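You operate a simulated robot arm through the tools that you are given. There is no shell and no other tool. Be economical: measure what you need, move in short steps, check, and stop when the job is done.

You are at the controls of a simulated two-armed robot. One attempt, no reset.

## Task
Fetch the large glove box from the wall shelf under the glove holder and set it on the shelf under the long steel table. Take the lot card r270 and leave it on the white sheet on the upper deck of the trolley. Shut the drawer of the steel table. Shut the pads drawer. Pick up the grey hand brush with one hand, pass it to the other hand and put it on the top of the long steel table. Stack the sealed tray labelled "medium" from the top of the steel bench on top of the sealed tray that says "small". Press the button of the sliding lamp to switch it on. Take the white paddle and put it on the place y4 of the steel bench under the lamp. Push the sliding lid of the chiller shut. Any order will do. Set down upright: glove box.

It is judged by the outcome, as a careful person would: the job done as asked, and still so three seconds after it is handed in. It fails if anything else is knocked over, pushed out of place, dropped, spilled or broken. A push-on lid holds only when it is set on centred and level and pressed home; a screw cap is set on level and turned clockwise until tight. Flat cloth is picked up by pressing the open fingertips on it (5 to 10 N) and closing them slowly along it; thin cloth reads only 2 to 8 mm in the jaws.

## Robot
Two 7-joint arms with two-finger parallel grippers on one trunk, on a base that drives. Base frame: it is fixed to the floor where the robot stands at the start and does not move with it; the origin is under the middle of the robot, x ahead of it, y to its left, z up; the surface under the hand at the start is at about z = 0.86. Lengths are in m, angles in degrees, forces in N, time in s.
The left shoulder is at the start at [0.07, 0.163, 1.22], the right one opposite. With the tool pointing down near the work surface each hand reaches from about 0.38 to 0.88 m from the robot's upright axis, wherever it stands, measured 20 degrees to its own side. Places, roughly: button of the sliding lamp [-6.5, 1.1, 1.6]; drawer of the steel table [-1.1, -1.9, 0.7]; glove box [0.75, -0.25, 1]; grey hand brush (15x5x12 cm) [-2.5, 1, 0.3]; lot card R270 [0.5, -1.5, 1]; pads drawer [-1.3, -4.7, 0.7]; place Y4 of the steel bench under the lamp [-6.6, 1.1, 0.9]; sealed tray [-4, 3.25, 1]; shelf under the long steel table [-1.8, 3.1, 0.3]; sliding lid of the chiller [-6.5, -1.7, 0.9]; top of the long steel table [-2.3, 3.1, 0.9]; white paddle (17x4x9 cm) [-6.5, 0.2, 0.9]; white sheet (15x10x3 cm) [0.4, -1.9, 0.8]. Payload 3.43 kg a hand.
The tool frame of a hand sits at the grasp point between the pads (the TCP): z along the fingers, y along the line on which they close. The tips reach 0.034 m beyond it. Largest opening 0.128 m; finger width 0.024, thickness 0.012; the body of the gripper, 0.048 by 0.13 m, starts 0.096 m behind the TCP.
Orientation is that of the tool frame in the base frame, as a unit quaternion [w, x, y, z]. With the fingers straight down and closing along the base's y, the tool's x points along the base's -x, its y along +y and its z along -z.

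## Interface
- The arms move only by the tool arm_command. It takes "left_targets", "right_targets" or both (then of equal length, played together; a hand with none holds still); each is a list of rows, each a list of 6 numbers: the shift along the tool's x, y, z in units of 300 mm (1.0 is 300 mm), then the turn, a rotation vector about the tool's x, y, z in units of 45 degrees (1.0 is 45 degrees). In form: [[dx, dy, dz, rx, ry, rz], ...]. A call has 1 to 20 rows; each row is the pose to reach, as a shift and turn from the pose commanded when the call began, along the tool's axes at that moment. "left_grip" and "right_grip" are, for a hand that has rows, the opening, from 0 (shut) to 1 (fully open), set as the call begins (left out, the last holds). A call with a number of a shift or a turn outside -1 to 1 is refused whole. Each row takes 0.2 s and may step no farther than 0.05 m and 8.6 degrees from the row before; otherwise, or with a gripper value out of range, the whole call is refused. A pose out of reach is approached as far as the arm can. The call stops where the force on the tool passes 40 N (or 10 N more than at its start, if that is more) or the arm is blocked; 0.2 s more then pass. The fingers move at their own pace (about 0.153 m/s each) and stop on an object; they squeeze with about 37 N. The grip force told is the motor's: it shows also when the fingers shut on nothing. Time passes only in rows, and 0.2 s behind the last, so rows that repeat a pose let the fingers close. It gives the time, the measured TCP pose, the force on the tool (base axes), the opening and the grip force at its end, in the units of the frame above (readings bear some noise), with the torque about the TCP (base axes, N m) and any sound that the robot's microphone picked up, and new pictures: "show" is both (left out), scene, wrist or none (wrist: the cameras of the hands that moved).
- Cameras (640 x 400 px; columns grow to the right, rows downward): "scene" is now at [0.1366, -0.0126, 1.4436]; the picture's right is [-0.13, -0.99, 0.00], its down [-0.63, 0.08, -0.77] and it looks along [0.76, -0.10, -0.64] (base axes); focal length 292 px, centre (320, 200). "left" rides on the left gripper at [0.076, 0.011, -0.16] in its tool frame; the picture's right is [-0.15, 0.99, 0.00], its down [-0.88, -0.13, -0.46] and it looks along [-0.45, -0.07, 0.89] (tool axes); focal length 234 px, centre (320, 200). "right" rides on the right gripper at [0.076, -0.011, -0.16] in its tool frame; the picture's right is [0.15, 0.99, 0.00], its down [-0.88, 0.13, -0.46] and it looks along [-0.45, 0.07, 0.89] (tool axes); focal length 234 px, centre (320, 200). There is no depth. A picture from a camera that has moved, and an enlarged one, comes with that camera's place and axes in the base frame and with its lens.
- slide_trunk(by): slides the trunk up (or, below 0, down) by that many m; the arms and the scene camera ride with it, the base frame stays. It gives what a move gives, with no picture.
- drive_base(legs): drives the robot by 1 to 6 legs, each [ahead, left, turn to the left] in m, m and degrees, along the robot's own axes; the way and the turn of a leg run together, so that a leg with both is an arc; at most 1.5 m and 180 degrees a leg. The arms and the cameras ride along, it lands a little off, and it stops where it bumps. It gives what a move gives, and a new picture of the scene camera.
- head_to(pan, tilt): turns the head with the scene camera to pan (to the left, within 86 degrees either way) and tilt (down, from -29 to 69), counted from straight ahead of the robot. It gives what a move gives, and a new picture of the scene camera.
- enlarge(camera, box): a new picture of the part [left, top, right, bottom] of that camera's present view, enlarged. It takes no simulated time.
- hand_in(): hands the job in; it is judged then, once.

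Go step by step. Nothing tells you exact positions but the pictures and the camera data: compare them with the known pose of the tool, close in by small moves and look again before you grip or let go. The budget is 217 turns and 260 pictures, counting those below and the enlarged ones. Unless the task says otherwise, let go and move clear before handing in.

The tools are called after "Call:" as a command line: name --argument value ..., lists and objects as JSON in quotes. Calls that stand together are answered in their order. arm_command: Moves the arms, as the interface text tells. Its arguments: {"type":"object","properties":{"left_targets":{"type":"array","items":{"type":"array","items":{"type":"number"}}},"left_grip":{"type":"number"},"right_targets":{"type":"array","items":{"type":"array","items":{"type":"number"}}},"right_grip":{"type":"number"},"show":{"type":"string","enum":["both","scene","wrist","none"]}},"required":[]} The other tools are called the same way: slide_trunk (by) slides the trunk up or down; drive_base (legs) drives the base; head_to (pan, tilt) turns the head that bears the scene camera; enlarge (camera, box) takes an enlarged picture of a part of a camera's view; hand_in () hands the job in.

At the start:

```text
time: 0.0
left_ee_pos: [0.5669, 0.1017, 1.1315]
left_orientation: [0.0, -0.001, 1.0, 0.001]
left_wrist_force: [0.4, 0.5, -0.2]
left_moment: [-0.01, 0.03, 0.0]
left_gripper_width: 0.1281
left_finger_force: 0.0
right_ee_pos: [0.468, -0.4083, 1.0869]
right_orientation: [0.0, 0.0, 1.0, 0.0]
right_wrist_force: [-1.1, -0.5, -0.7]
right_moment: [0.03, 0.02, 0.03]
right_gripper_width: 0.1277
right_finger_force: 0.1
trunk travel left (down, up): [-0.7, 0.24]
robot x, y, heading: [-0.0001, -0.0002, 0.1]
head pan, tilt: [-7.6, 39.5]
```

scene: 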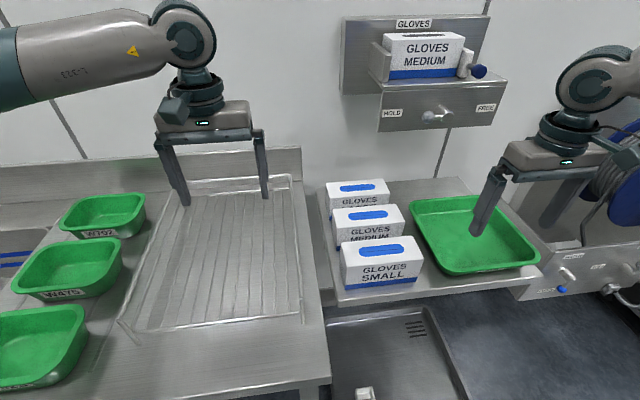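
right: 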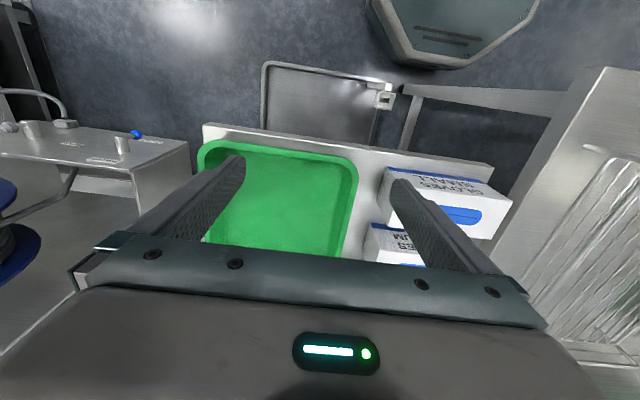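
left: 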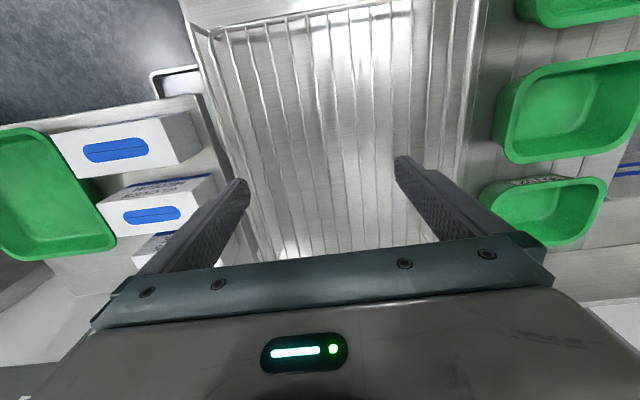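

I see three glove boxes on the wall shelf under the holder (front "SMALL", middle "MEDIUM", back hidden). I'll enlarge to read the back one.

Call:
enlarge --camera "scene" --box '[310, 160, 450, 310]'

Call:
enlarge --camera "left" --box '[0, 80, 260, 300]'

```text
2.67 times, centred on (380, 235) of scene
camera zoom: at [0.1366, -0.0126, 1.4436], right [-0.13, -0.99, 0.0], down [-0.63, 0.08, -0.77], along [0.76, -0.1, -0.64], focal length 780 px, centre (160, 107)
```

zoom: 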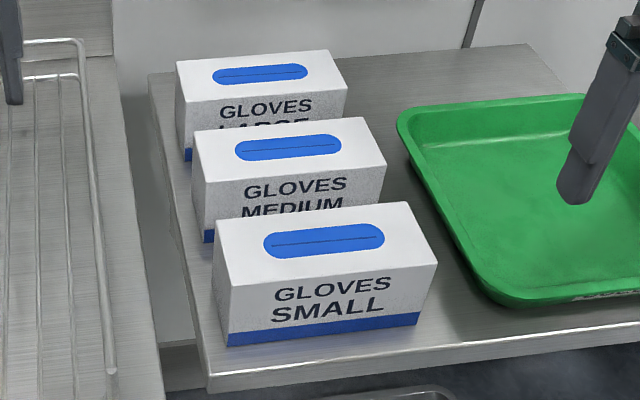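

```text
1.82 times, centred on (130, 190) of left
camera zoom: at [0.4922, 0.113, 1.2912], right [0.15, 0.99, 0.0], down [0.88, -0.13, 0.46], along [0.45, -0.07, -0.89], focal length 426 px, centre (666, 218)
```

zoom: 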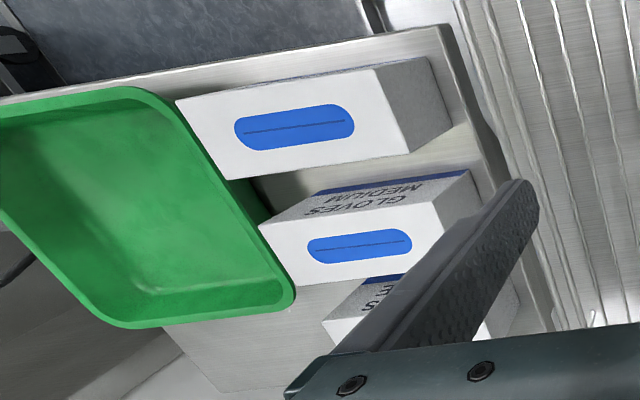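

The back box is "LARGE": about x 0.74–0.80, y −0.29…−0.12, top z≈0.946. I'll turn the left hand so it closes along base x and bring it in from the left.

Call:
arm_command --left_targets '[[0, 0, 0, 0, 0, 0.1667], [0, 0, 0, 0, 0, 0.3333], [0, 0, 0, 0, 0, 0.5], [0, 0, 0, 0, 0, 0.6667], [0, 0, 0, 0, 0, 0.8333], [0, 0, 0, 0, 0, 1]]' --left_grip 1 --show "none"

Call:
arm_command --left_targets '[[0, 0, 0, 0, 0, 0.1667], [0, 0, 0, 0, 0, 0.3333], [0, 0, 0, 0, 0, 0.5], [0, 0, 0, 0, 0, 0.6667], [0, 0, 0, 0, 0, 0.8333], [0, 0, 0, 0, 0, 1]]' --show "none"

```text
time: 1.4
left_ee_pos: [0.5676, 0.1044, 1.1311]
left_orientation: [0.0, 0.383, 0.924, 0.0]
left_wrist_force: [0.2, 0.9, -0.1]
left_moment: [0.03, -0.01, -0.02]
left_gripper_width: 0.1282
left_finger_force: 0.1
right_ee_pos: [0.4668, -0.4072, 1.0869]
right_orientation: [0.0, 0.0, 1.0, 0.0]
right_wrist_force: [1.4, -0.4, -0.5]
right_moment: [0.03, 0.01, 0.01]
right_gripper_width: 0.1282
right_finger_force: 0.1
trunk travel left (down, up): [-0.7, 0.24]
robot x, y, heading: [0.002, 0.0027, 0.1]
head pan, tilt: [-7.6, 39.5]
```

```text
time: 2.8
left_ee_pos: [0.4737, 0.0712, 1.1305]
left_orientation: [0.001, 0.703, 0.712, 0.001]
left_wrist_force: [0.3, 0.6, 1.0]
left_moment: [0.01, 0.01, 0.01]
left_gripper_width: 0.1278
left_finger_force: 0.1
left hand out of reach, approached as far as the arm can: row 4, 5, 6
right_ee_pos: [0.4656, -0.4079, 1.0869]
right_orientation: [0.001, 0.0, 1.0, 0.0]
right_wrist_force: [1.5, 0.1, -0.1]
right_moment: [-0.04, 0.0, -0.01]
right_gripper_width: 0.1279
right_finger_force: 0.1
trunk travel left (down, up): [-0.7, 0.24]
robot x, y, heading: [-0.0009, 0.0011, -0.0]
head pan, tilt: [-7.6, 39.5]
```

The wrist runs out near 90°. I'll wind back 45° and turn the base right instead so the left hand meets the box comfortably.

Call:
arm_command --left_targets '[[0, 0, 0, 0, 0, -0.1667], [0, 0, 0, 0, 0, -0.3333], [0, 0, 0, 0, 0, -0.5], [0, 0, 0, 0, 0, -0.6667], [0, 0, 0, 0, 0, -0.8333], [0, 0, 0, 0, 0, -1]]' --show "none"

Call:
drive_base --legs '[[0, 0, -45]]'

```text
time: 4.2
left_ee_pos: [0.4732, 0.0685, 1.1303]
left_orientation: [0.0, 0.382, 0.924, 0.0]
left_wrist_force: [-0.7, -0.3, -0.3]
left_moment: [-0.04, 0.0, -0.03]
left_gripper_width: 0.1279
left_finger_force: 0.1
right_ee_pos: [0.4658, -0.4072, 1.0869]
right_orientation: [0.0, 0.0, 1.0, 0.0]
right_wrist_force: [0.3, -0.4, -0.4]
right_moment: [0.02, 0.0, -0.03]
right_gripper_width: 0.1281
right_finger_force: 0.2
trunk travel left (down, up): [-0.7, 0.24]
robot x, y, heading: [-0.001, -0.0016, -0.1]
head pan, tilt: [-7.6, 39.5]
```

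```text
time: 6.7
left_ee_pos: [0.3848, -0.285, 1.1311]
left_orientation: [0.0, 0.706, 0.708, 0.001]
left_wrist_force: [-0.9, 0.4, 0.2]
left_moment: [-0.02, 0.01, 0.0]
left_gripper_width: 0.128
left_finger_force: 0.1
right_ee_pos: [0.0434, -0.6181, 1.0863]
right_orientation: [0.0, 0.382, 0.924, 0.0]
right_wrist_force: [0.5, 0.4, 0.3]
right_moment: [0.0, 0.0, 0.0]
right_gripper_width: 0.1281
right_finger_force: 0.1
trunk travel left (down, up): [-0.7, 0.24]
robot x, y, heading: [-0.0023, -0.0003, -45.2]
head pan, tilt: [-7.6, 39.5]
camera scene: at [0.0894, -0.1044, 1.4436], right [-0.79, -0.61, 0.0], down [-0.39, 0.5, -0.77], along [0.47, -0.61, -0.64], focal length 292 px, centre (320, 200)
```

scene: 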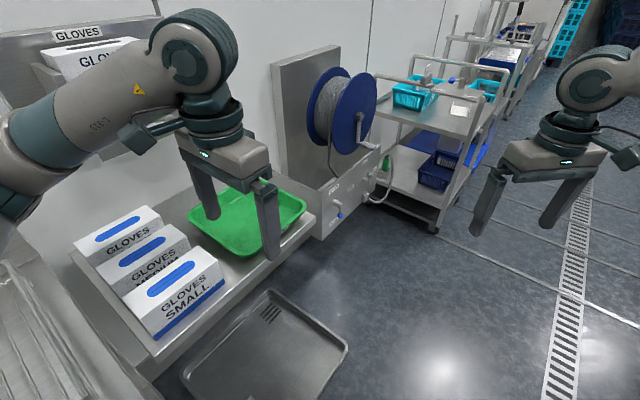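

Now the robot faces the shelf at an angle. I'll carry the left hand to a tilted pose above the large box.

Call:
arm_command --left_targets '[[0.056, 0.119, 0, 0, -0.083, 0], [0.113, 0.237, 0, 0, -0.167, 0], [0.169, 0.356, 0, 0, -0.25, 0], [0.225, 0.475, 0, 0, -0.333, 0], [0.281, 0.594, 0, 0, -0.417, 0], [0.338, 0.712, 0, 0, -0.5, 0], [0.394, 0.831, 0, 0, -0.583, 0], [0.45, 0.95, 0.05, 0, -0.667, 0]]'

```text
time: 8.4
left_ee_pos: [0.6193, -0.1391, 1.1009]
left_orientation: [0.178, 0.678, 0.697, -0.151]
left_wrist_force: [-0.2, 0.1, -0.5]
left_moment: [-0.03, -0.03, 0.01]
left_gripper_width: 0.1281
left_finger_force: 0.0
left hand out of reach, approached as far as the arm can: row 7, 8
right_ee_pos: [0.0409, -0.6166, 1.0889]
right_orientation: [0.002, 0.382, 0.924, -0.001]
right_wrist_force: [-0.4, 0.2, 0.3]
right_moment: [-0.05, -0.07, 0.01]
right_gripper_width: 0.1279
right_finger_force: 0.0
trunk travel left (down, up): [-0.7, 0.24]
robot x, y, heading: [-0.0013, 0.0002, -45.1]
head pan, tilt: [-7.6, 39.5]
camera scene: at [0.0872, -0.1014, 1.444], right [-0.79, -0.61, 0.0], down [-0.39, 0.5, -0.77], along [0.47, -0.61, -0.63], focal length 292 px, centre (320, 200)
camera left: at [0.6241, -0.0004, 1.2097], right [0.99, -0.1, 0.1], down [-0.14, -0.58, 0.8], along [-0.02, -0.81, -0.59], focal length 234 px, centre (320, 200)
```

scene: 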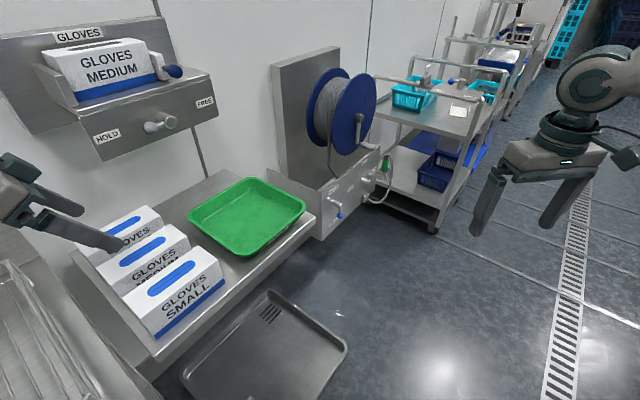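
left: 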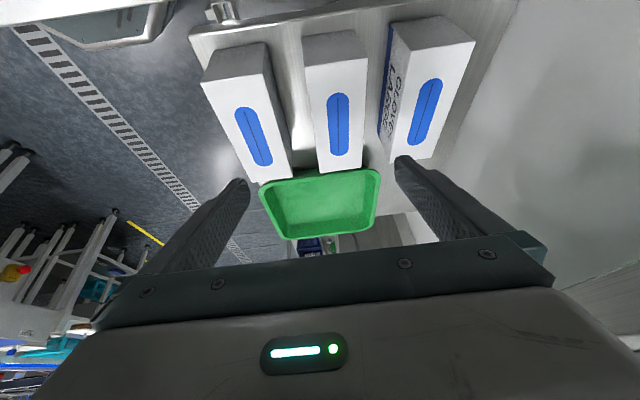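

Box is just out of reach; I'll pull the hand back, drive 0.19 m closer, then return.

Call:
arm_command --left_targets '[[0.1, -0.15, 0, 0, 0, 0], [0.2, -0.3, 0, 0, 0, 0], [0.3, -0.45, 0, 0, 0, 0], [0.3, -0.6, 0, 0, 0, 0]]' --show "none"

Call:
drive_base --legs '[[0.19, 0, 0]]'

```text
refused: row 1 steps farther than a row can; nothing moved
```

```text
time: 9.6
left_ee_pos: [0.6808, -0.1864, 1.0964]
left_orientation: [0.175, 0.671, 0.704, -0.149]
left_wrist_force: [1.5, -0.6, -0.5]
left_moment: [0.03, 0.09, -0.06]
left_gripper_width: 0.1278
left_finger_force: 0.1
right_ee_pos: [0.1128, -0.6747, 1.0864]
right_orientation: [-0.002, 0.372, 0.928, 0.0]
right_wrist_force: [0.4, 0.1, -0.2]
right_moment: [0.03, 0.02, -0.03]
right_gripper_width: 0.1281
right_finger_force: 0.0
trunk travel left (down, up): [-0.7, 0.24]
robot x, y, heading: [0.0482, -0.0566, -43.7]
head pan, tilt: [-7.6, 39.5]
stopped in leg 1: the robot was blocked; the commanded pose is now the measured one
camera scene: at [0.1488, -0.1609, 1.443], right [-0.78, -0.63, 0.0], down [-0.4, 0.5, -0.77], along [0.48, -0.6, -0.64], focal length 292 px, centre (320, 200)
```

scene: 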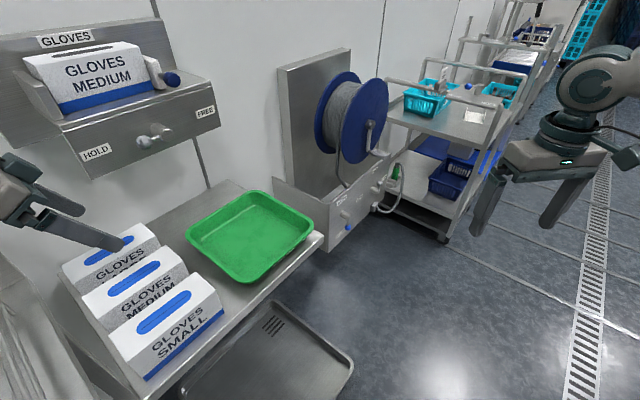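

Something blocked the base after 7 cm. I'll back off slightly and look down at what's by the base.

Call:
drive_base --legs '[[-0.03, 0, 0]]'

Call:
head_to --pan 25 --tilt 69

```text
time: 10.4
left_ee_pos: [0.6553, -0.1687, 1.0988]
left_orientation: [0.176, 0.671, 0.704, -0.149]
left_wrist_force: [0.0, -1.4, -0.8]
left_moment: [0.01, 0.04, -0.04]
left_gripper_width: 0.1282
left_finger_force: 0.0
right_ee_pos: [0.0888, -0.6578, 1.0844]
right_orientation: [-0.002, 0.372, 0.928, 0.001]
right_wrist_force: [-0.4, -0.3, -1.0]
right_moment: [0.01, 0.03, -0.01]
right_gripper_width: 0.1277
right_finger_force: 0.0
trunk travel left (down, up): [-0.7, 0.24]
robot x, y, heading: [0.0285, -0.04, -43.8]
head pan, tilt: [-7.6, 39.5]
camera scene: at [0.1242, -0.143, 1.4431], right [-0.78, -0.63, 0.0], down [-0.4, 0.5, -0.77], along [0.48, -0.6, -0.64], focal length 292 px, centre (320, 200)
```

scene: 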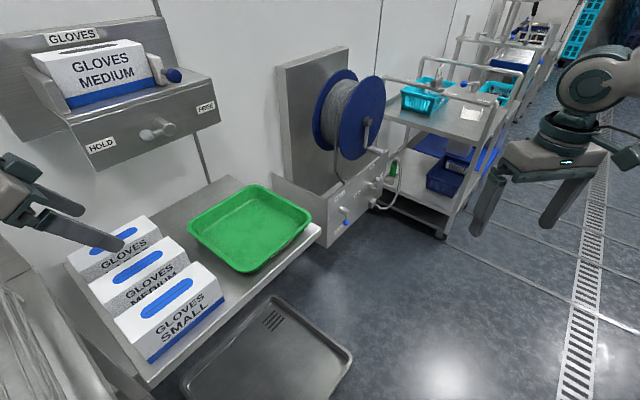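

```text
time: 11.4
left_ee_pos: [0.6561, -0.1666, 1.0991]
left_orientation: [0.177, 0.672, 0.703, -0.149]
left_wrist_force: [0.2, -0.6, -0.5]
left_moment: [0.01, 0.0, 0.03]
left_gripper_width: 0.128
left_finger_force: 0.1
right_ee_pos: [0.0866, -0.6564, 1.0859]
right_orientation: [0.0, 0.373, 0.928, -0.001]
right_wrist_force: [-0.5, 0.1, 0.6]
right_moment: [0.01, -0.01, 0.0]
right_gripper_width: 0.1279
right_finger_force: 0.2
trunk travel left (down, up): [-0.7, 0.24]
robot x, y, heading: [0.0259, -0.0346, -43.7]
head pan, tilt: [25.0, 68.8]
camera scene: at [0.1221, -0.0919, 1.4068], right [-0.32, -0.95, 0.0], down [-0.88, 0.3, -0.36], along [0.34, -0.12, -0.93], focal length 292 px, centre (320, 200)
```

scene: 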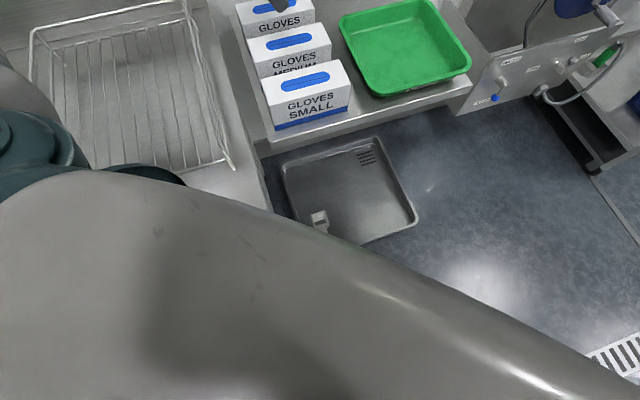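

The table's front corner is what blocks the base; reach should suffice without the tilt. I'll straighten the tool downward and extend forward a bit.

Call:
arm_command --left_targets '[[0, 0.05, 0, 0.01, 0.12, 0.011], [0, 0.1, 0, 0.02, 0.237, 0.022], [0, 0.15, 0, 0.03, 0.356, 0.034], [0, 0.2, 0, 0.04, 0.475, 0.045], [0, 0.3, 0, 0.051, 0.593, 0.056], [0, 0.38, 0, 0.051, 0.593, 0.056]]' --show "wrist"

```text
time: 12.8
left_ee_pos: [0.6769, -0.1244, 1.0807]
left_orientation: [0.059, 0.68, 0.731, -0.021]
left_wrist_force: [0.3, 0.2, 0.9]
left_moment: [-0.01, 0.02, -0.03]
left_gripper_width: 0.128
left_finger_force: 0.0
left hand out of reach, approached as far as the arm can: row 1, 2, 3, 4, 5, 6
right_ee_pos: [0.0867, -0.6558, 1.0867]
right_orientation: [0.0, 0.372, 0.928, 0.0]
right_wrist_force: [-0.3, -0.4, -0.1]
right_moment: [-0.01, 0.01, 0.0]
right_gripper_width: 0.1277
right_finger_force: 0.1
trunk travel left (down, up): [-0.7, 0.24]
robot x, y, heading: [0.0294, -0.0375, -44.0]
head pan, tilt: [25.0, 68.8]
camera left: at [0.6743, -0.0316, 1.2316], right [1.0, -0.07, 0.06], down [-0.1, -0.83, 0.55], along [0.01, -0.55, -0.83], focal length 234 px, centre (320, 200)
```

left: 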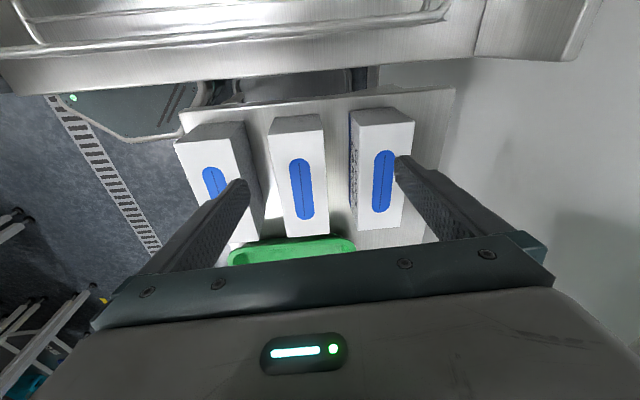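

Still limited by the wrist yaw. I'll retract, rotate the wrist the other way and restation the robot facing the shelf further right.

Call:
arm_command --left_targets '[[0, -0.15, -0.03, 0, 0, -0.11], [0, -0.3, -0.06, 0, 0, -0.22], [0, -0.45, -0.09, 0, 0, -0.33], [0, -0.6, -0.12, 0, 0, -0.44], [0, -0.75, -0.15, 0, 0, -0.55], [0, -0.9, -0.18, 0, 0, -0.66], [0, -0.9, -0.18, 0, 0, -0.83], [0, -0.9, -0.18, 0, 0, -1.0]]' --show "none"

Call:
head_to --pan 0 --tilt 45

```text
time: 14.6
left_ee_pos: [0.4105, -0.165, 1.1395]
left_orientation: [0.044, 0.348, 0.936, -0.041]
left_wrist_force: [0.4, 0.0, 0.5]
left_moment: [0.0, 0.0, 0.0]
left_gripper_width: 0.1279
left_finger_force: 0.0
left hand out of reach, approached as far as the arm can: row 5, 6, 7, 8
right_ee_pos: [0.0859, -0.6551, 1.0863]
right_orientation: [0.0, 0.372, 0.928, 0.0]
right_wrist_force: [-0.5, -0.7, -0.3]
right_moment: [0.01, 0.04, -0.03]
right_gripper_width: 0.1281
right_finger_force: 0.1
trunk travel left (down, up): [-0.7, 0.24]
robot x, y, heading: [0.0322, -0.0345, -43.9]
head pan, tilt: [25.0, 68.8]
```

```text
time: 15.5
left_ee_pos: [0.4096, -0.1642, 1.1374]
left_orientation: [0.045, 0.349, 0.935, -0.042]
left_wrist_force: [-0.5, -0.8, 0.7]
left_moment: [0.0, 0.01, -0.03]
left_gripper_width: 0.128
left_finger_force: 0.2
right_ee_pos: [0.086, -0.655, 1.0869]
right_orientation: [0.0, 0.372, 0.928, 0.0]
right_wrist_force: [0.2, 0.4, -0.4]
right_moment: [0.02, -0.03, 0.0]
right_gripper_width: 0.1279
right_finger_force: 0.1
trunk travel left (down, up): [-0.7, 0.24]
robot x, y, heading: [0.0297, -0.0374, -43.6]
head pan, tilt: [0.0, 45.0]
camera scene: at [0.1274, -0.1292, 1.4356], right [-0.69, -0.72, 0.0], down [-0.51, 0.49, -0.71], along [0.51, -0.49, -0.71], focal length 292 px, centre (320, 200)
```

scene: 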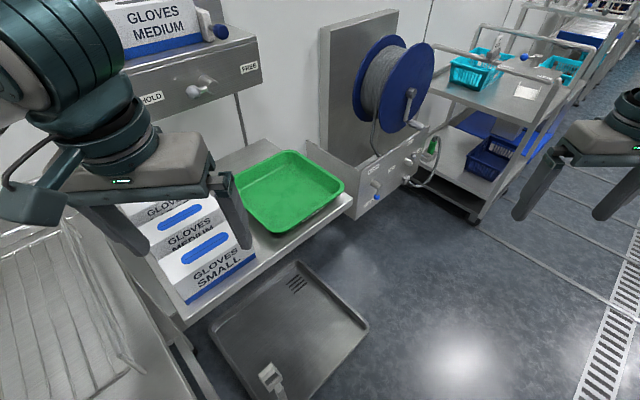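

I'll tuck the right hand in a little, then face the shelf squarely further to the right.

Call:
arm_command --right_targets '[[0.1, 0.12, -0.05, 0, 0, 0], [0.2, 0.24, -0.1, 0, 0, 0], [0.25, 0.35, -0.15, 0, 0, 0]]' --show "none"

Call:
drive_base --legs '[[-0.05, 0, 43.6], [0, -0.38, 0]]'

```text
time: 16.3
left_ee_pos: [0.4118, -0.1639, 1.1367]
left_orientation: [0.046, 0.35, 0.935, -0.042]
left_wrist_force: [0.0, 0.5, 0.6]
left_moment: [0.02, 0.02, 0.0]
left_gripper_width: 0.128
left_finger_force: 0.0
right_ee_pos: [0.1088, -0.5276, 1.1317]
right_orientation: [0.0, 0.373, 0.928, 0.0]
right_wrist_force: [0.2, 0.4, 0.1]
right_moment: [-0.03, -0.03, 0.04]
right_gripper_width: 0.128
right_finger_force: 0.1
trunk travel left (down, up): [-0.7, 0.24]
robot x, y, heading: [0.0368, -0.0377, -43.8]
head pan, tilt: [0.0, 45.0]
```

```text
time: 20.7
left_ee_pos: [0.3469, -0.2216, 1.1386]
left_orientation: [0.057, -0.024, 0.998, -0.022]
left_wrist_force: [0.5, 0.2, 0.4]
left_moment: [-0.06, 0.01, -0.01]
left_gripper_width: 0.1281
left_finger_force: 0.1
right_ee_pos: [0.379, -0.6956, 1.1315]
right_orientation: [0.0, 0.001, 1.0, 0.001]
right_wrist_force: [-0.2, 0.0, -0.6]
right_moment: [0.0, -0.01, 0.05]
right_gripper_width: 0.1281
right_finger_force: 0.0
trunk travel left (down, up): [-0.7, 0.24]
robot x, y, heading: [-0.0159, -0.3925, -0.0]
head pan, tilt: [0.0, 45.0]
camera scene: at [0.116, -0.3938, 1.4357], right [0.0, -1.0, 0.0], down [-0.71, 0.0, -0.71], along [0.71, 0.0, -0.71], focal length 292 px, centre (320, 200)
```

scene: 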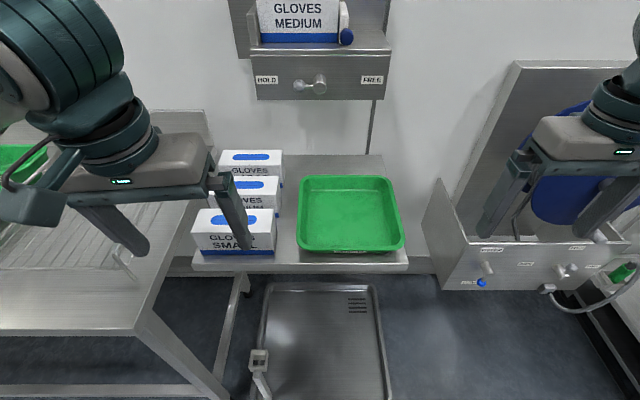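

Clear view now. I'll yaw the left wrist the other way while extending toward the boxes, staying high.

Call:
arm_command --left_targets '[[-0.11, 0, 0, -0.018, 0.019, -0.157], [-0.22, 0, 0, -0.037, 0.038, -0.313], [-0.33, 0, 0, -0.055, 0.058, -0.47], [-0.44, 0, 0, -0.073, 0.077, -0.627], [-0.55, 0, 0, -0.092, 0.096, -0.783], [-0.667, 0, 0, -0.11, 0.115, -0.94]]' --show "none"

Call:
arm_command --left_targets '[[0, 0, 0, 0, 0, -0.167], [0, 0, 0, 0, 0, -0.333], [0, 0, 0, 0, 0, -0.5], [0, 0, 0, 0, 0, -0.667], [0, 0, 0, 0, 0, -0.833], [0, 0, 0, 0, 0, -1]]' --show "none"

```text
time: 22.1
left_ee_pos: [0.546, -0.2125, 1.1586]
left_orientation: [0.0, -0.384, 0.923, 0.0]
left_wrist_force: [0.5, 0.3, 0.3]
left_moment: [0.02, 0.03, -0.02]
left_gripper_width: 0.128
left_finger_force: 0.1
right_ee_pos: [0.3796, -0.6968, 1.1313]
right_orientation: [0.0, 0.0, 1.0, 0.0]
right_wrist_force: [0.2, 0.1, -0.4]
right_moment: [-0.02, 0.03, -0.04]
right_gripper_width: 0.128
right_finger_force: 0.0
trunk travel left (down, up): [-0.7, 0.24]
robot x, y, heading: [-0.016, -0.3926, -0.0]
head pan, tilt: [0.0, 45.0]
```

```text
time: 23.5
left_ee_pos: [0.5436, -0.2146, 1.1609]
left_orientation: [0.0, 0.709, -0.705, 0.0]
left_wrist_force: [0.5, -0.6, -0.4]
left_moment: [-0.02, 0.0, -0.01]
left_gripper_width: 0.1281
left_finger_force: 0.1
right_ee_pos: [0.3781, -0.6952, 1.1314]
right_orientation: [0.0, 0.0, 1.0, 0.001]
right_wrist_force: [-1.0, 0.5, -0.5]
right_moment: [0.01, -0.02, 0.03]
right_gripper_width: 0.1281
right_finger_force: 0.0
trunk travel left (down, up): [-0.7, 0.24]
robot x, y, heading: [-0.0175, -0.3935, -0.3]
head pan, tilt: [0.0, 45.0]
```

That yaw works. Now tilt 25° (hand leaning left, clear of the holder) and approach above the large box.

Call:
arm_command --left_targets '[[-0.05, -0.1, 0.05, 0, 0.11, 0], [-0.1, -0.2, 0.1, 0, 0.22, 0], [-0.15, -0.3, 0.15, 0, 0.33, 0], [-0.2, -0.4, 0.2, 0, 0.44, 0], [-0.217, -0.52, 0.3, 0, 0.556, 0]]'

```text
time: 24.7
left_ee_pos: [0.7035, -0.1497, 1.0666]
left_orientation: [0.153, 0.691, -0.69, 0.154]
left_wrist_force: [0.2, 0.0, -0.6]
left_moment: [-0.03, -0.01, -0.01]
left_gripper_width: 0.1281
left_finger_force: 0.0
right_ee_pos: [0.3792, -0.697, 1.1317]
right_orientation: [-0.001, 0.0, 1.0, 0.0]
right_wrist_force: [0.9, -1.0, 0.0]
right_moment: [0.01, 0.02, 0.02]
right_gripper_width: 0.1279
right_finger_force: 0.1
trunk travel left (down, up): [-0.7, 0.24]
robot x, y, heading: [-0.0185, -0.3943, 0.1]
head pan, tilt: [0.0, 45.0]
camera scene: at [0.1179, -0.3942, 1.4355], right [0.0, -1.0, 0.0], down [-0.71, 0.0, -0.71], along [0.71, 0.0, -0.71], focal length 292 px, centre (320, 200)
camera left: at [0.6923, -0.1526, 1.2432], right [-0.99, 0.13, -0.06], down [0.13, 0.99, 0.04], along [0.07, 0.03, -1.0], focal length 234 px, centre (320, 200)
```

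scene: 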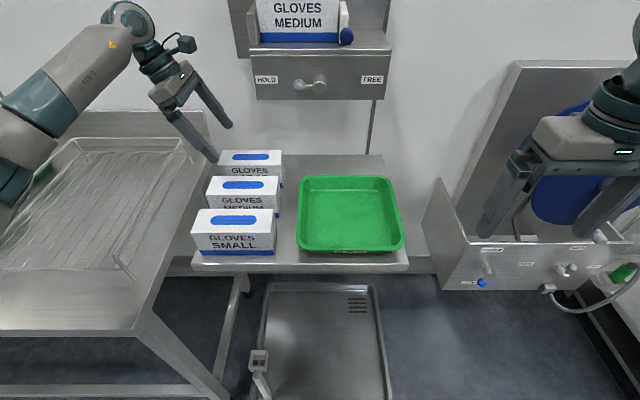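
left: 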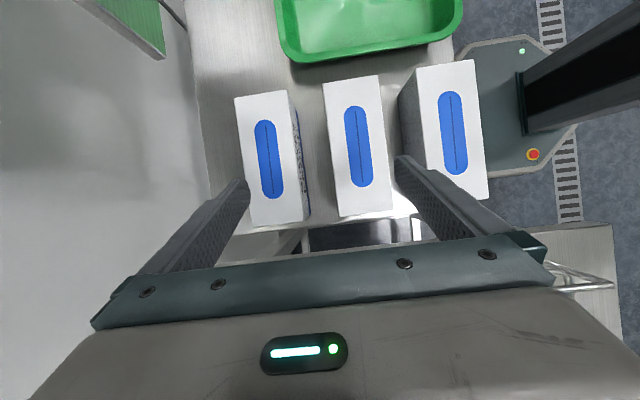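

Large box: x 0.737–0.805, centre y −0.20. I'll narrow the fingers to ~0.10 m, centre on x=0.771 and descend part-way.

Call:
arm_command --left_targets '[[0, -0.12, 0, 0, 0, 0], [0, -0.225, 0, 0, 0, 0], [0, -0.225, 0, 0, 0, 0], [-0.03, -0.225, 0.14, 0, 0, 0], [-0.05, -0.225, 0.25, 0, 0, 0]]' --left_grip 0.78

```text
time: 25.9
left_ee_pos: [0.7685, -0.1658, 0.9957]
left_orientation: [0.153, 0.692, -0.689, 0.153]
left_wrist_force: [-0.8, 0.4, 0.3]
left_moment: [-0.01, 0.0, -0.01]
left_gripper_width: 0.0998
left_finger_force: 0.0
right_ee_pos: [0.3782, -0.6964, 1.1318]
right_orientation: [0.0, 0.0, 1.0, 0.0]
right_wrist_force: [-0.5, -0.7, -0.3]
right_moment: [0.01, -0.02, -0.02]
right_gripper_width: 0.1282
right_finger_force: 0.1
trunk travel left (down, up): [-0.7, 0.24]
robot x, y, heading: [-0.0174, -0.3945, -0.1]
head pan, tilt: [0.0, 45.0]
camera scene: at [0.1166, -0.3945, 1.4357], right [0.0, -1.0, 0.0], down [-0.71, 0.0, -0.71], along [0.71, 0.0, -0.71], focal length 292 px, centre (320, 200)
camera left: at [0.7575, -0.1687, 1.1726], right [-0.99, 0.13, -0.06], down [0.13, 0.99, 0.04], along [0.07, 0.03, -1.0], focal length 234 px, centre (320, 200)
```

scene: 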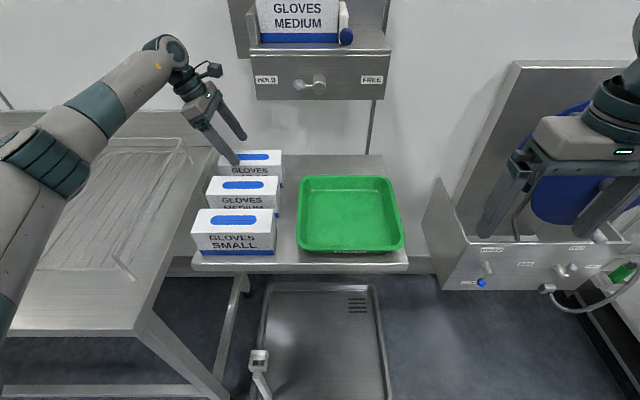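
left: 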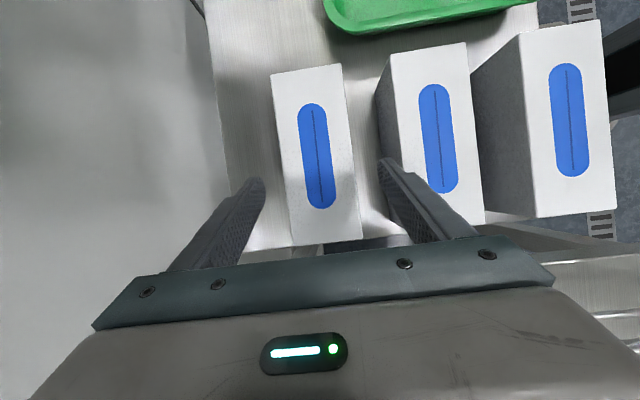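

Aligned over the box with fingers on both sides. Descend and grip.

Call:
arm_command --left_targets '[[-0.02, -0.008, 0.1, 0, 0, 0], [-0.04, -0.008, 0.2, 0, 0, 0], [-0.056, -0.008, 0.308, 0, 0, 0]]' --show "none"

Call:
arm_command --left_targets '[[0, 0, 0, 0, 0, 0], [0, 0, 0, 0, 0, 0]]' --left_grip 0.3

```text
time: 26.7
left_ee_pos: [0.7717, -0.1901, 0.9034]
left_orientation: [0.152, 0.691, -0.69, 0.154]
left_wrist_force: [0.2, -0.3, 0.2]
left_moment: [-0.01, 0.02, 0.03]
left_gripper_width: 0.0998
left_finger_force: 0.0
right_ee_pos: [0.379, -0.6955, 1.1304]
right_orientation: [0.0, 0.0, 1.0, 0.0]
right_wrist_force: [1.1, 0.5, -0.4]
right_moment: [-0.04, -0.01, -0.02]
right_gripper_width: 0.1279
right_finger_force: 0.1
trunk travel left (down, up): [-0.7, 0.24]
robot x, y, heading: [-0.0213, -0.3909, -0.1]
head pan, tilt: [0.0, 45.0]
```

```text
time: 27.3
left_ee_pos: [0.7704, -0.1905, 0.9037]
left_orientation: [0.153, 0.691, -0.69, 0.153]
left_wrist_force: [0.4, -0.8, 0.4]
left_moment: [0.07, 0.04, 0.05]
left_gripper_width: 0.0699
left_finger_force: 36.8
right_ee_pos: [0.3782, -0.6966, 1.1322]
right_orientation: [0.0, 0.0, 1.0, 0.0]
right_wrist_force: [0.3, -0.3, 0.1]
right_moment: [0.01, -0.05, 0.0]
right_gripper_width: 0.1281
right_finger_force: 0.0
trunk travel left (down, up): [-0.7, 0.24]
robot x, y, heading: [-0.0137, -0.394, -0.1]
head pan, tilt: [0.0, 45.0]
camera scene: at [0.1162, -0.3944, 1.4356], right [0.0, -1.0, 0.0], down [-0.71, 0.0, -0.71], along [0.71, 0.0, -0.71], focal length 292 px, centre (320, 200)
camera left: at [0.7606, -0.1923, 1.0804], right [-0.99, 0.13, -0.06], down [0.13, 0.99, 0.04], along [0.07, 0.03, -1.0], focal length 234 px, centre (320, 200)
```

scene: 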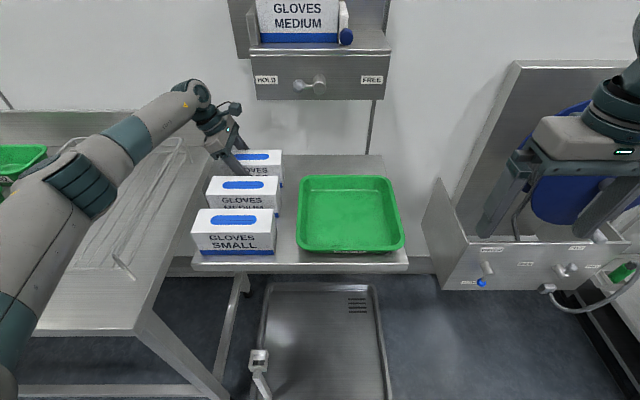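
left: 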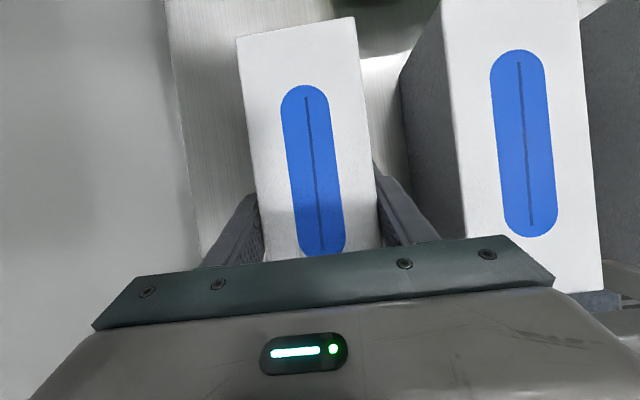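

Gripped at 70 mm. Lift, moving left away from the holder, then pull back.

Call:
arm_command --left_targets '[[0.056, 0, -0.12, 0, 0, 0], [0, 0, -0.25, 0, 0, 0], [-0.03, 0, -0.37, 0, 0, 0], [-0.03, 0, -0.5, 0, 0, 0], [-0.03, 0.13, -0.57, 0, 0, 0], [-0.03, 0.28, -0.6, 0, 0, 0], [-0.03, 0.43, -0.6, 0, 0, 0], [-0.03, 0.58, -0.6, 0, 0, 0], [-0.03, 0.73, -0.6, 0, 0, 0], [-0.03, 0.88, -0.6, 0, 0, 0]]'

```text
time: 29.5
left_ee_pos: [0.5048, -0.107, 1.0619]
left_orientation: [0.153, 0.691, -0.689, 0.154]
left_wrist_force: [-0.3, 0.0, -3.3]
left_moment: [0.02, 0.02, 0.03]
left_gripper_width: 0.0698
left_finger_force: 37.3
right_ee_pos: [0.3767, -0.6962, 1.1327]
right_orientation: [0.001, 0.001, 1.0, 0.0]
right_wrist_force: [-0.1, 0.0, 0.9]
right_moment: [-0.04, -0.03, 0.02]
right_gripper_width: 0.1282
right_finger_force: 0.1
trunk travel left (down, up): [-0.7, 0.24]
robot x, y, heading: [-0.0184, -0.3912, 0.2]
head pan, tilt: [0.0, 45.0]
camera scene: at [0.1142, -0.3934, 1.4359], right [0.0, -1.0, 0.0], down [-0.71, 0.0, -0.71], along [0.71, 0.0, -0.71], focal length 292 px, centre (320, 200)
camera left: at [0.4944, -0.1081, 1.2394], right [-0.99, 0.13, -0.06], down [0.13, 0.99, 0.04], along [0.07, 0.03, -1.0], focal length 234 px, centre (320, 200)
```

scene: 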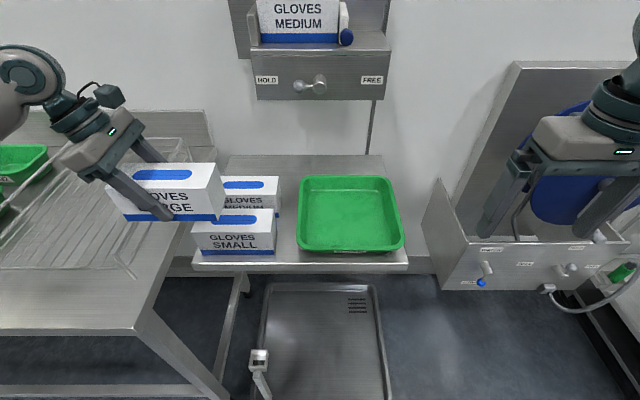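
left: 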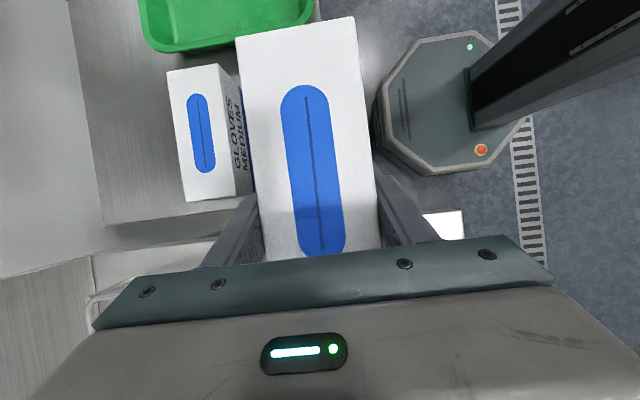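

The box is held level. I'll look left/back with the head before driving off.

Call:
head_to --pan 86 --tilt 20

Call:
head_to --pan -86 --tilt 20

```text
time: 31.1
left_ee_pos: [0.5069, -0.1068, 1.0619]
left_orientation: [0.152, 0.691, -0.69, 0.153]
left_wrist_force: [-0.6, 0.1, -2.3]
left_moment: [0.03, 0.0, -0.03]
left_gripper_width: 0.0696
left_finger_force: 37.4
right_ee_pos: [0.3779, -0.6953, 1.1329]
right_orientation: [0.0, 0.0, 1.0, 0.0]
right_wrist_force: [-0.3, 1.2, 0.6]
right_moment: [0.0, -0.02, 0.02]
right_gripper_width: 0.1279
right_finger_force: 0.0
trunk travel left (down, up): [-0.7, 0.24]
robot x, y, heading: [-0.0171, -0.3967, -0.3]
head pan, tilt: [85.9, 20.0]
camera scene: at [0.0416, -0.3011, 1.4743], right [1.0, -0.07, 0.0], down [-0.02, -0.34, -0.94], along [0.07, 0.94, -0.34], focal length 292 px, centre (320, 200)
```

scene: 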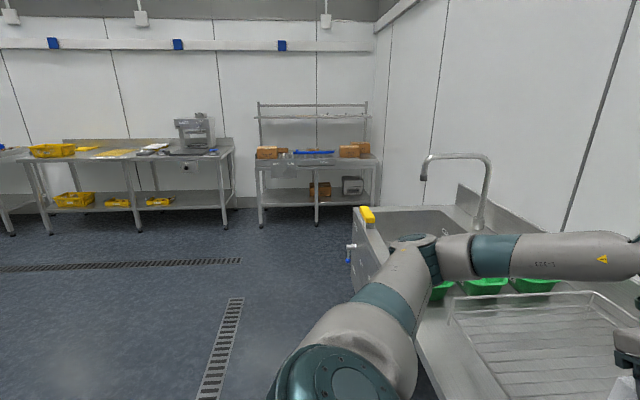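

```text
time: 33.7
left_ee_pos: [0.5079, -0.1057, 1.0613]
left_orientation: [0.153, 0.691, -0.69, 0.153]
left_wrist_force: [-0.3, -0.1, -2.7]
left_moment: [0.02, 0.01, 0.01]
left_gripper_width: 0.0697
left_finger_force: 36.9
right_ee_pos: [0.3784, -0.696, 1.1313]
right_orientation: [0.0, 0.0, 1.0, 0.0]
right_wrist_force: [0.0, 0.2, 0.4]
right_moment: [0.0, -0.03, -0.03]
right_gripper_width: 0.128
right_finger_force: 0.1
trunk travel left (down, up): [-0.7, 0.24]
robot x, y, heading: [-0.0193, -0.393, 0.1]
head pan, tilt: [-85.9, 20.0]
camera scene: at [0.0416, -0.487, 1.4744], right [-1.0, -0.07, 0.0], down [-0.02, 0.34, -0.94], along [0.07, -0.94, -0.34], focal length 292 px, centre (320, 200)
```

scene: 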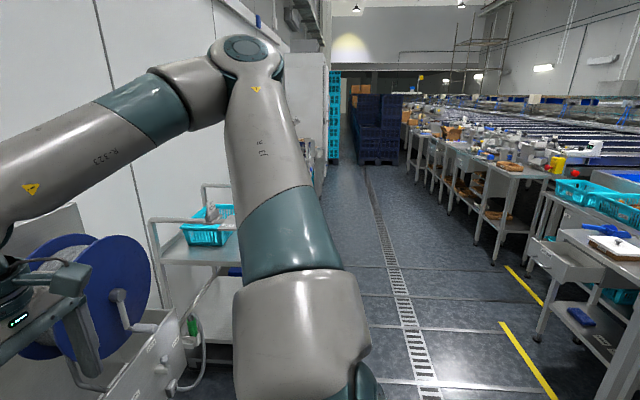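

The floor to the left is open, with the long steel table along the far wall. Drive there, first stopping ~1.4 m short.

Call:
drive_base --legs '[[-0.5, 0, 0], [0, 0, 90], [1.2, 0.4, 0], [0.7, 0.4, 0]]'

Call:
head_to --pan 0 --tilt 30

```text
time: 50.2
left_ee_pos: [-1.6049, 2.0092, 1.0618]
left_orientation: [-0.002, 0.976, 0.01, 0.216]
left_wrist_force: [0.6, 0.0, -3.2]
left_moment: [0.01, 0.06, -0.01]
left_gripper_width: 0.0699
left_finger_force: 37.4
right_ee_pos: [-1.0131, 1.8889, 1.1319]
right_orientation: [0.0, 0.713, -0.701, 0.0]
right_wrist_force: [-0.2, 0.2, 0.2]
right_moment: [0.02, -0.01, -0.03]
right_gripper_width: 0.1278
right_finger_force: 0.0
trunk travel left (down, up): [-0.7, 0.24]
robot x, y, heading: [-1.3088, 1.4871, 91.0]
head pan, tilt: [-85.9, 20.0]
camera scene: at [-1.2159, 1.5464, 1.4744], right [0.09, -1.0, 0.0], down [-0.34, -0.03, -0.94], along [0.94, 0.08, -0.34], focal length 292 px, centre (320, 200)
```

scene: 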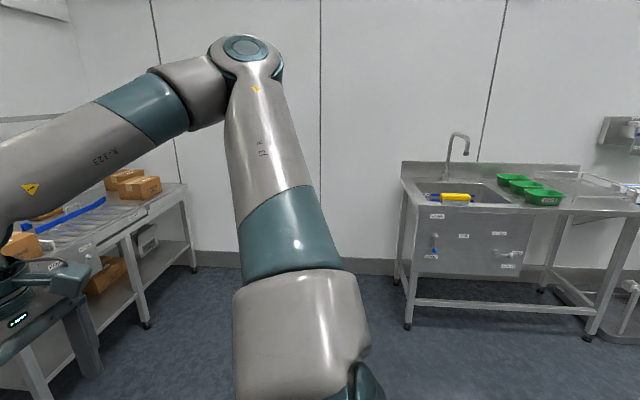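

```text
time: 51.8
left_ee_pos: [-1.6052, 2.0076, 1.0611]
left_orientation: [-0.002, 0.976, 0.009, 0.216]
left_wrist_force: [-0.5, -0.1, -3.1]
left_moment: [-0.02, 0.03, -0.01]
left_gripper_width: 0.0699
left_finger_force: 36.7
right_ee_pos: [-1.0129, 1.8913, 1.1312]
right_orientation: [0.0, 0.713, -0.702, 0.0]
right_wrist_force: [-0.3, -0.3, 0.1]
right_moment: [-0.01, 0.0, 0.02]
right_gripper_width: 0.1281
right_finger_force: 0.0
trunk travel left (down, up): [-0.7, 0.24]
robot x, y, heading: [-1.3089, 1.4918, 91.2]
head pan, tilt: [0.0, 30.0]
camera scene: at [-1.3102, 1.6288, 1.4583], right [1.0, 0.02, 0.0], down [0.01, -0.5, -0.87], along [-0.01, 0.87, -0.5], focal length 292 px, centre (320, 200)
```

scene: 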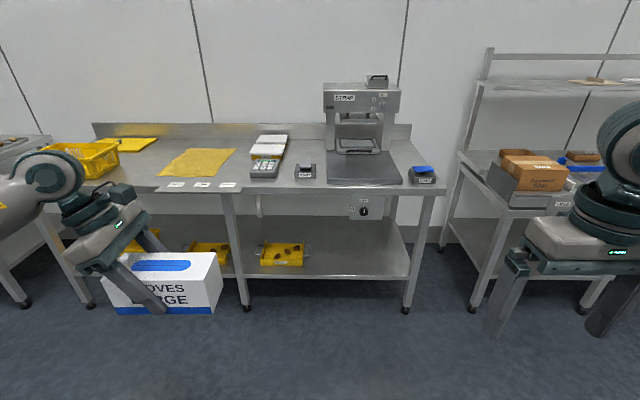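

The right-hand bay of the shelf (around x −1.15, y 2.95) is empty. Lower the trunk, shift the robot right, and look at the shelf from lower down.

Call:
slide_trunk --by -0.52

Call:
drive_base --legs '[[0.3, -0.3, -1.2]]'

```text
refused: -0.52 is not a number from -0.4 to 0.4
```

```text
time: 54.4
left_ee_pos: [-1.3052, 2.3131, 1.0612]
left_orientation: [0.0, 0.976, 0.002, 0.216]
left_wrist_force: [0.1, 0.3, -3.5]
left_moment: [0.0, 0.02, 0.0]
left_gripper_width: 0.07
left_finger_force: 37.4
right_ee_pos: [-0.7162, 2.1874, 1.1321]
right_orientation: [0.0, 0.708, -0.706, -0.001]
right_wrist_force: [-0.9, -0.8, 0.5]
right_moment: [-0.02, 0.03, 0.02]
right_gripper_width: 0.1279
right_finger_force: 0.0
trunk travel left (down, up): [-0.7, 0.24]
robot x, y, heading: [-1.0172, 1.7886, 90.4]
head pan, tilt: [0.0, 30.0]
camera scene: at [-1.0159, 1.9291, 1.4583], right [1.0, 0.0, 0.0], down [0.0, -0.5, -0.87], along [0.0, 0.87, -0.5], focal length 292 px, centre (320, 200)
```

scene: 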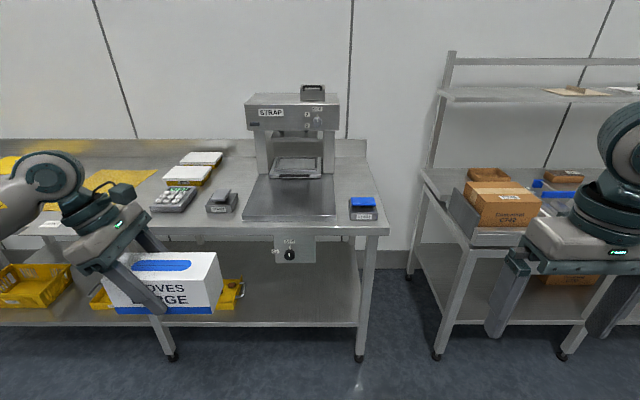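

Table top front edge ≈ y 2.72, z 0.88; shelf ≈ z 0.28, front edge y ≈ 2.81; free bay x −1.40…−0.84. Lower the trunk 0.64 m in two slides.

Call:
slide_trunk --by -0.4

Call:
slide_trunk --by -0.24

Call:
head_to --pan 0 --tilt 25

```text
time: 58.2
left_ee_pos: [-1.3054, 2.3126, 0.6616]
left_orientation: [0.0, 0.976, 0.002, 0.216]
left_wrist_force: [0.5, 0.9, -3.0]
left_moment: [-0.02, 0.05, 0.03]
left_gripper_width: 0.0697
left_finger_force: 37.2
right_ee_pos: [-0.7148, 2.1869, 0.7322]
right_orientation: [0.0, 0.708, -0.706, 0.0]
right_wrist_force: [-0.2, -0.3, -0.2]
right_moment: [0.0, 0.0, 0.0]
right_gripper_width: 0.1279
right_finger_force: 0.2
trunk travel left (down, up): [-0.3, 0.64]
robot x, y, heading: [-1.0124, 1.7887, 90.2]
head pan, tilt: [0.0, 30.0]
```

```text
time: 60.7
left_ee_pos: [-1.305, 2.3118, 0.4221]
left_orientation: [-0.001, 0.976, 0.003, 0.216]
left_wrist_force: [1.0, -0.4, -2.8]
left_moment: [0.02, 0.02, -0.01]
left_gripper_width: 0.0696
left_finger_force: 37.4
right_ee_pos: [-0.7149, 2.1865, 0.4926]
right_orientation: [0.0, 0.708, -0.706, 0.0]
right_wrist_force: [0.5, -0.5, -0.3]
right_moment: [-0.03, 0.0, -0.03]
right_gripper_width: 0.1282
right_finger_force: 0.1
trunk travel left (down, up): [-0.06, 0.88]
robot x, y, heading: [-1.0164, 1.7916, 90.3]
head pan, tilt: [0.0, 30.0]
```

```text
time: 61.4
left_ee_pos: [-1.3056, 2.3131, 0.4224]
left_orientation: [-0.001, 0.976, 0.002, 0.216]
left_wrist_force: [-0.2, -0.2, -2.6]
left_moment: [-0.02, 0.02, 0.02]
left_gripper_width: 0.0698
left_finger_force: 36.8
right_ee_pos: [-0.7152, 2.1864, 0.4915]
right_orientation: [0.0, 0.708, -0.706, 0.001]
right_wrist_force: [0.7, -0.4, 0.2]
right_moment: [-0.02, -0.01, 0.04]
right_gripper_width: 0.1281
right_finger_force: 0.0
trunk travel left (down, up): [-0.06, 0.88]
robot x, y, heading: [-1.0182, 1.7872, 90.3]
head pan, tilt: [0.0, 25.0]
camera scene: at [-1.0155, 1.9308, 0.8262], right [1.0, 0.0, 0.0], down [0.0, -0.42, -0.91], along [0.0, 0.91, -0.42], focal length 292 px, centre (320, 200)
```

scene: 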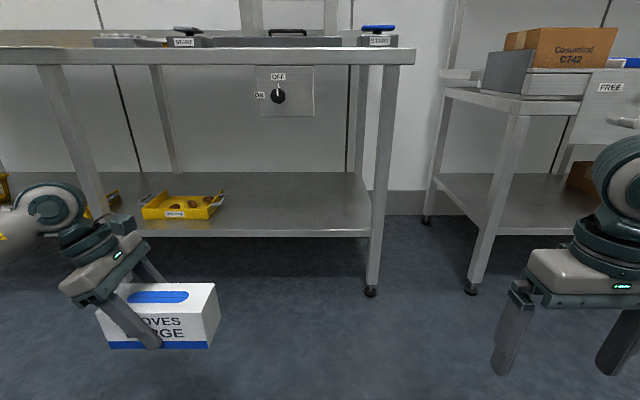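

Shelf top ≈ z 0.30. Drive forward 0.36 and right 0.08 with the box still outside the table.

Call:
drive_base --legs '[[0.36, -0.08, 0]]'

```text
time: 63.7
left_ee_pos: [-1.2248, 2.6681, 0.4219]
left_orientation: [-0.001, 0.976, 0.002, 0.217]
left_wrist_force: [-0.6, -0.1, -3.5]
left_moment: [0.0, 0.04, -0.01]
left_gripper_width: 0.0698
left_finger_force: 37.4
right_ee_pos: [-0.6348, 2.5411, 0.4923]
right_orientation: [0.0, 0.708, -0.707, -0.001]
right_wrist_force: [1.0, -0.3, -1.0]
right_moment: [0.0, -0.01, -0.01]
right_gripper_width: 0.1281
right_finger_force: 0.1
trunk travel left (down, up): [-0.06, 0.88]
robot x, y, heading: [-0.9391, 2.1445, 90.1]
head pan, tilt: [0.0, 25.0]
camera scene: at [-0.9352, 2.2859, 0.8262], right [1.0, 0.0, 0.0], down [0.0, -0.42, -0.91], along [0.0, 0.91, -0.42], focal length 292 px, centre (320, 200)
```

scene: 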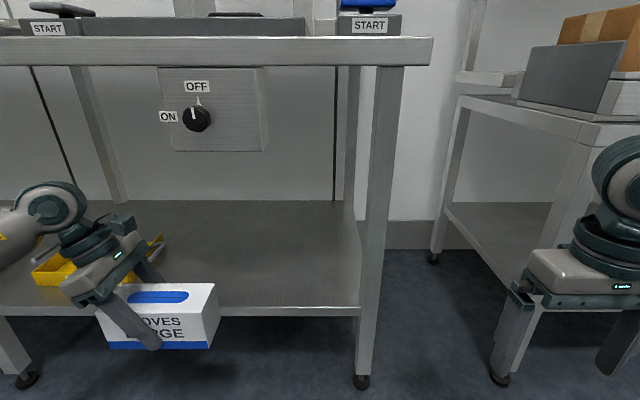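

The switch panel hangs at y≈2.79 (x −1.2…−1.03, bottom z 0.69), so I'll go in low at x≈−1.15: first lower and shift, then slide in to y≈2.93.

Call:
arm_command --left_targets '[[0.09, 0, 0.1, 0, 0, 0], [0.181, 0, 0.202, 0, 0, 0], [0.181, -0.14, 0.202, 0, 0, 0], [0.181, -0.28, 0.202, 0, 0, 0], [0.181, -0.42, 0.202, 0, 0, 0], [0.181, -0.56, 0.202, 0, 0, 0], [0.181, -0.7, 0.202, 0, 0, 0], [0.181, -0.87, 0.202, 0, 0, 0]]'

```text
refused: row 8 steps farther than a row can; nothing moved
```

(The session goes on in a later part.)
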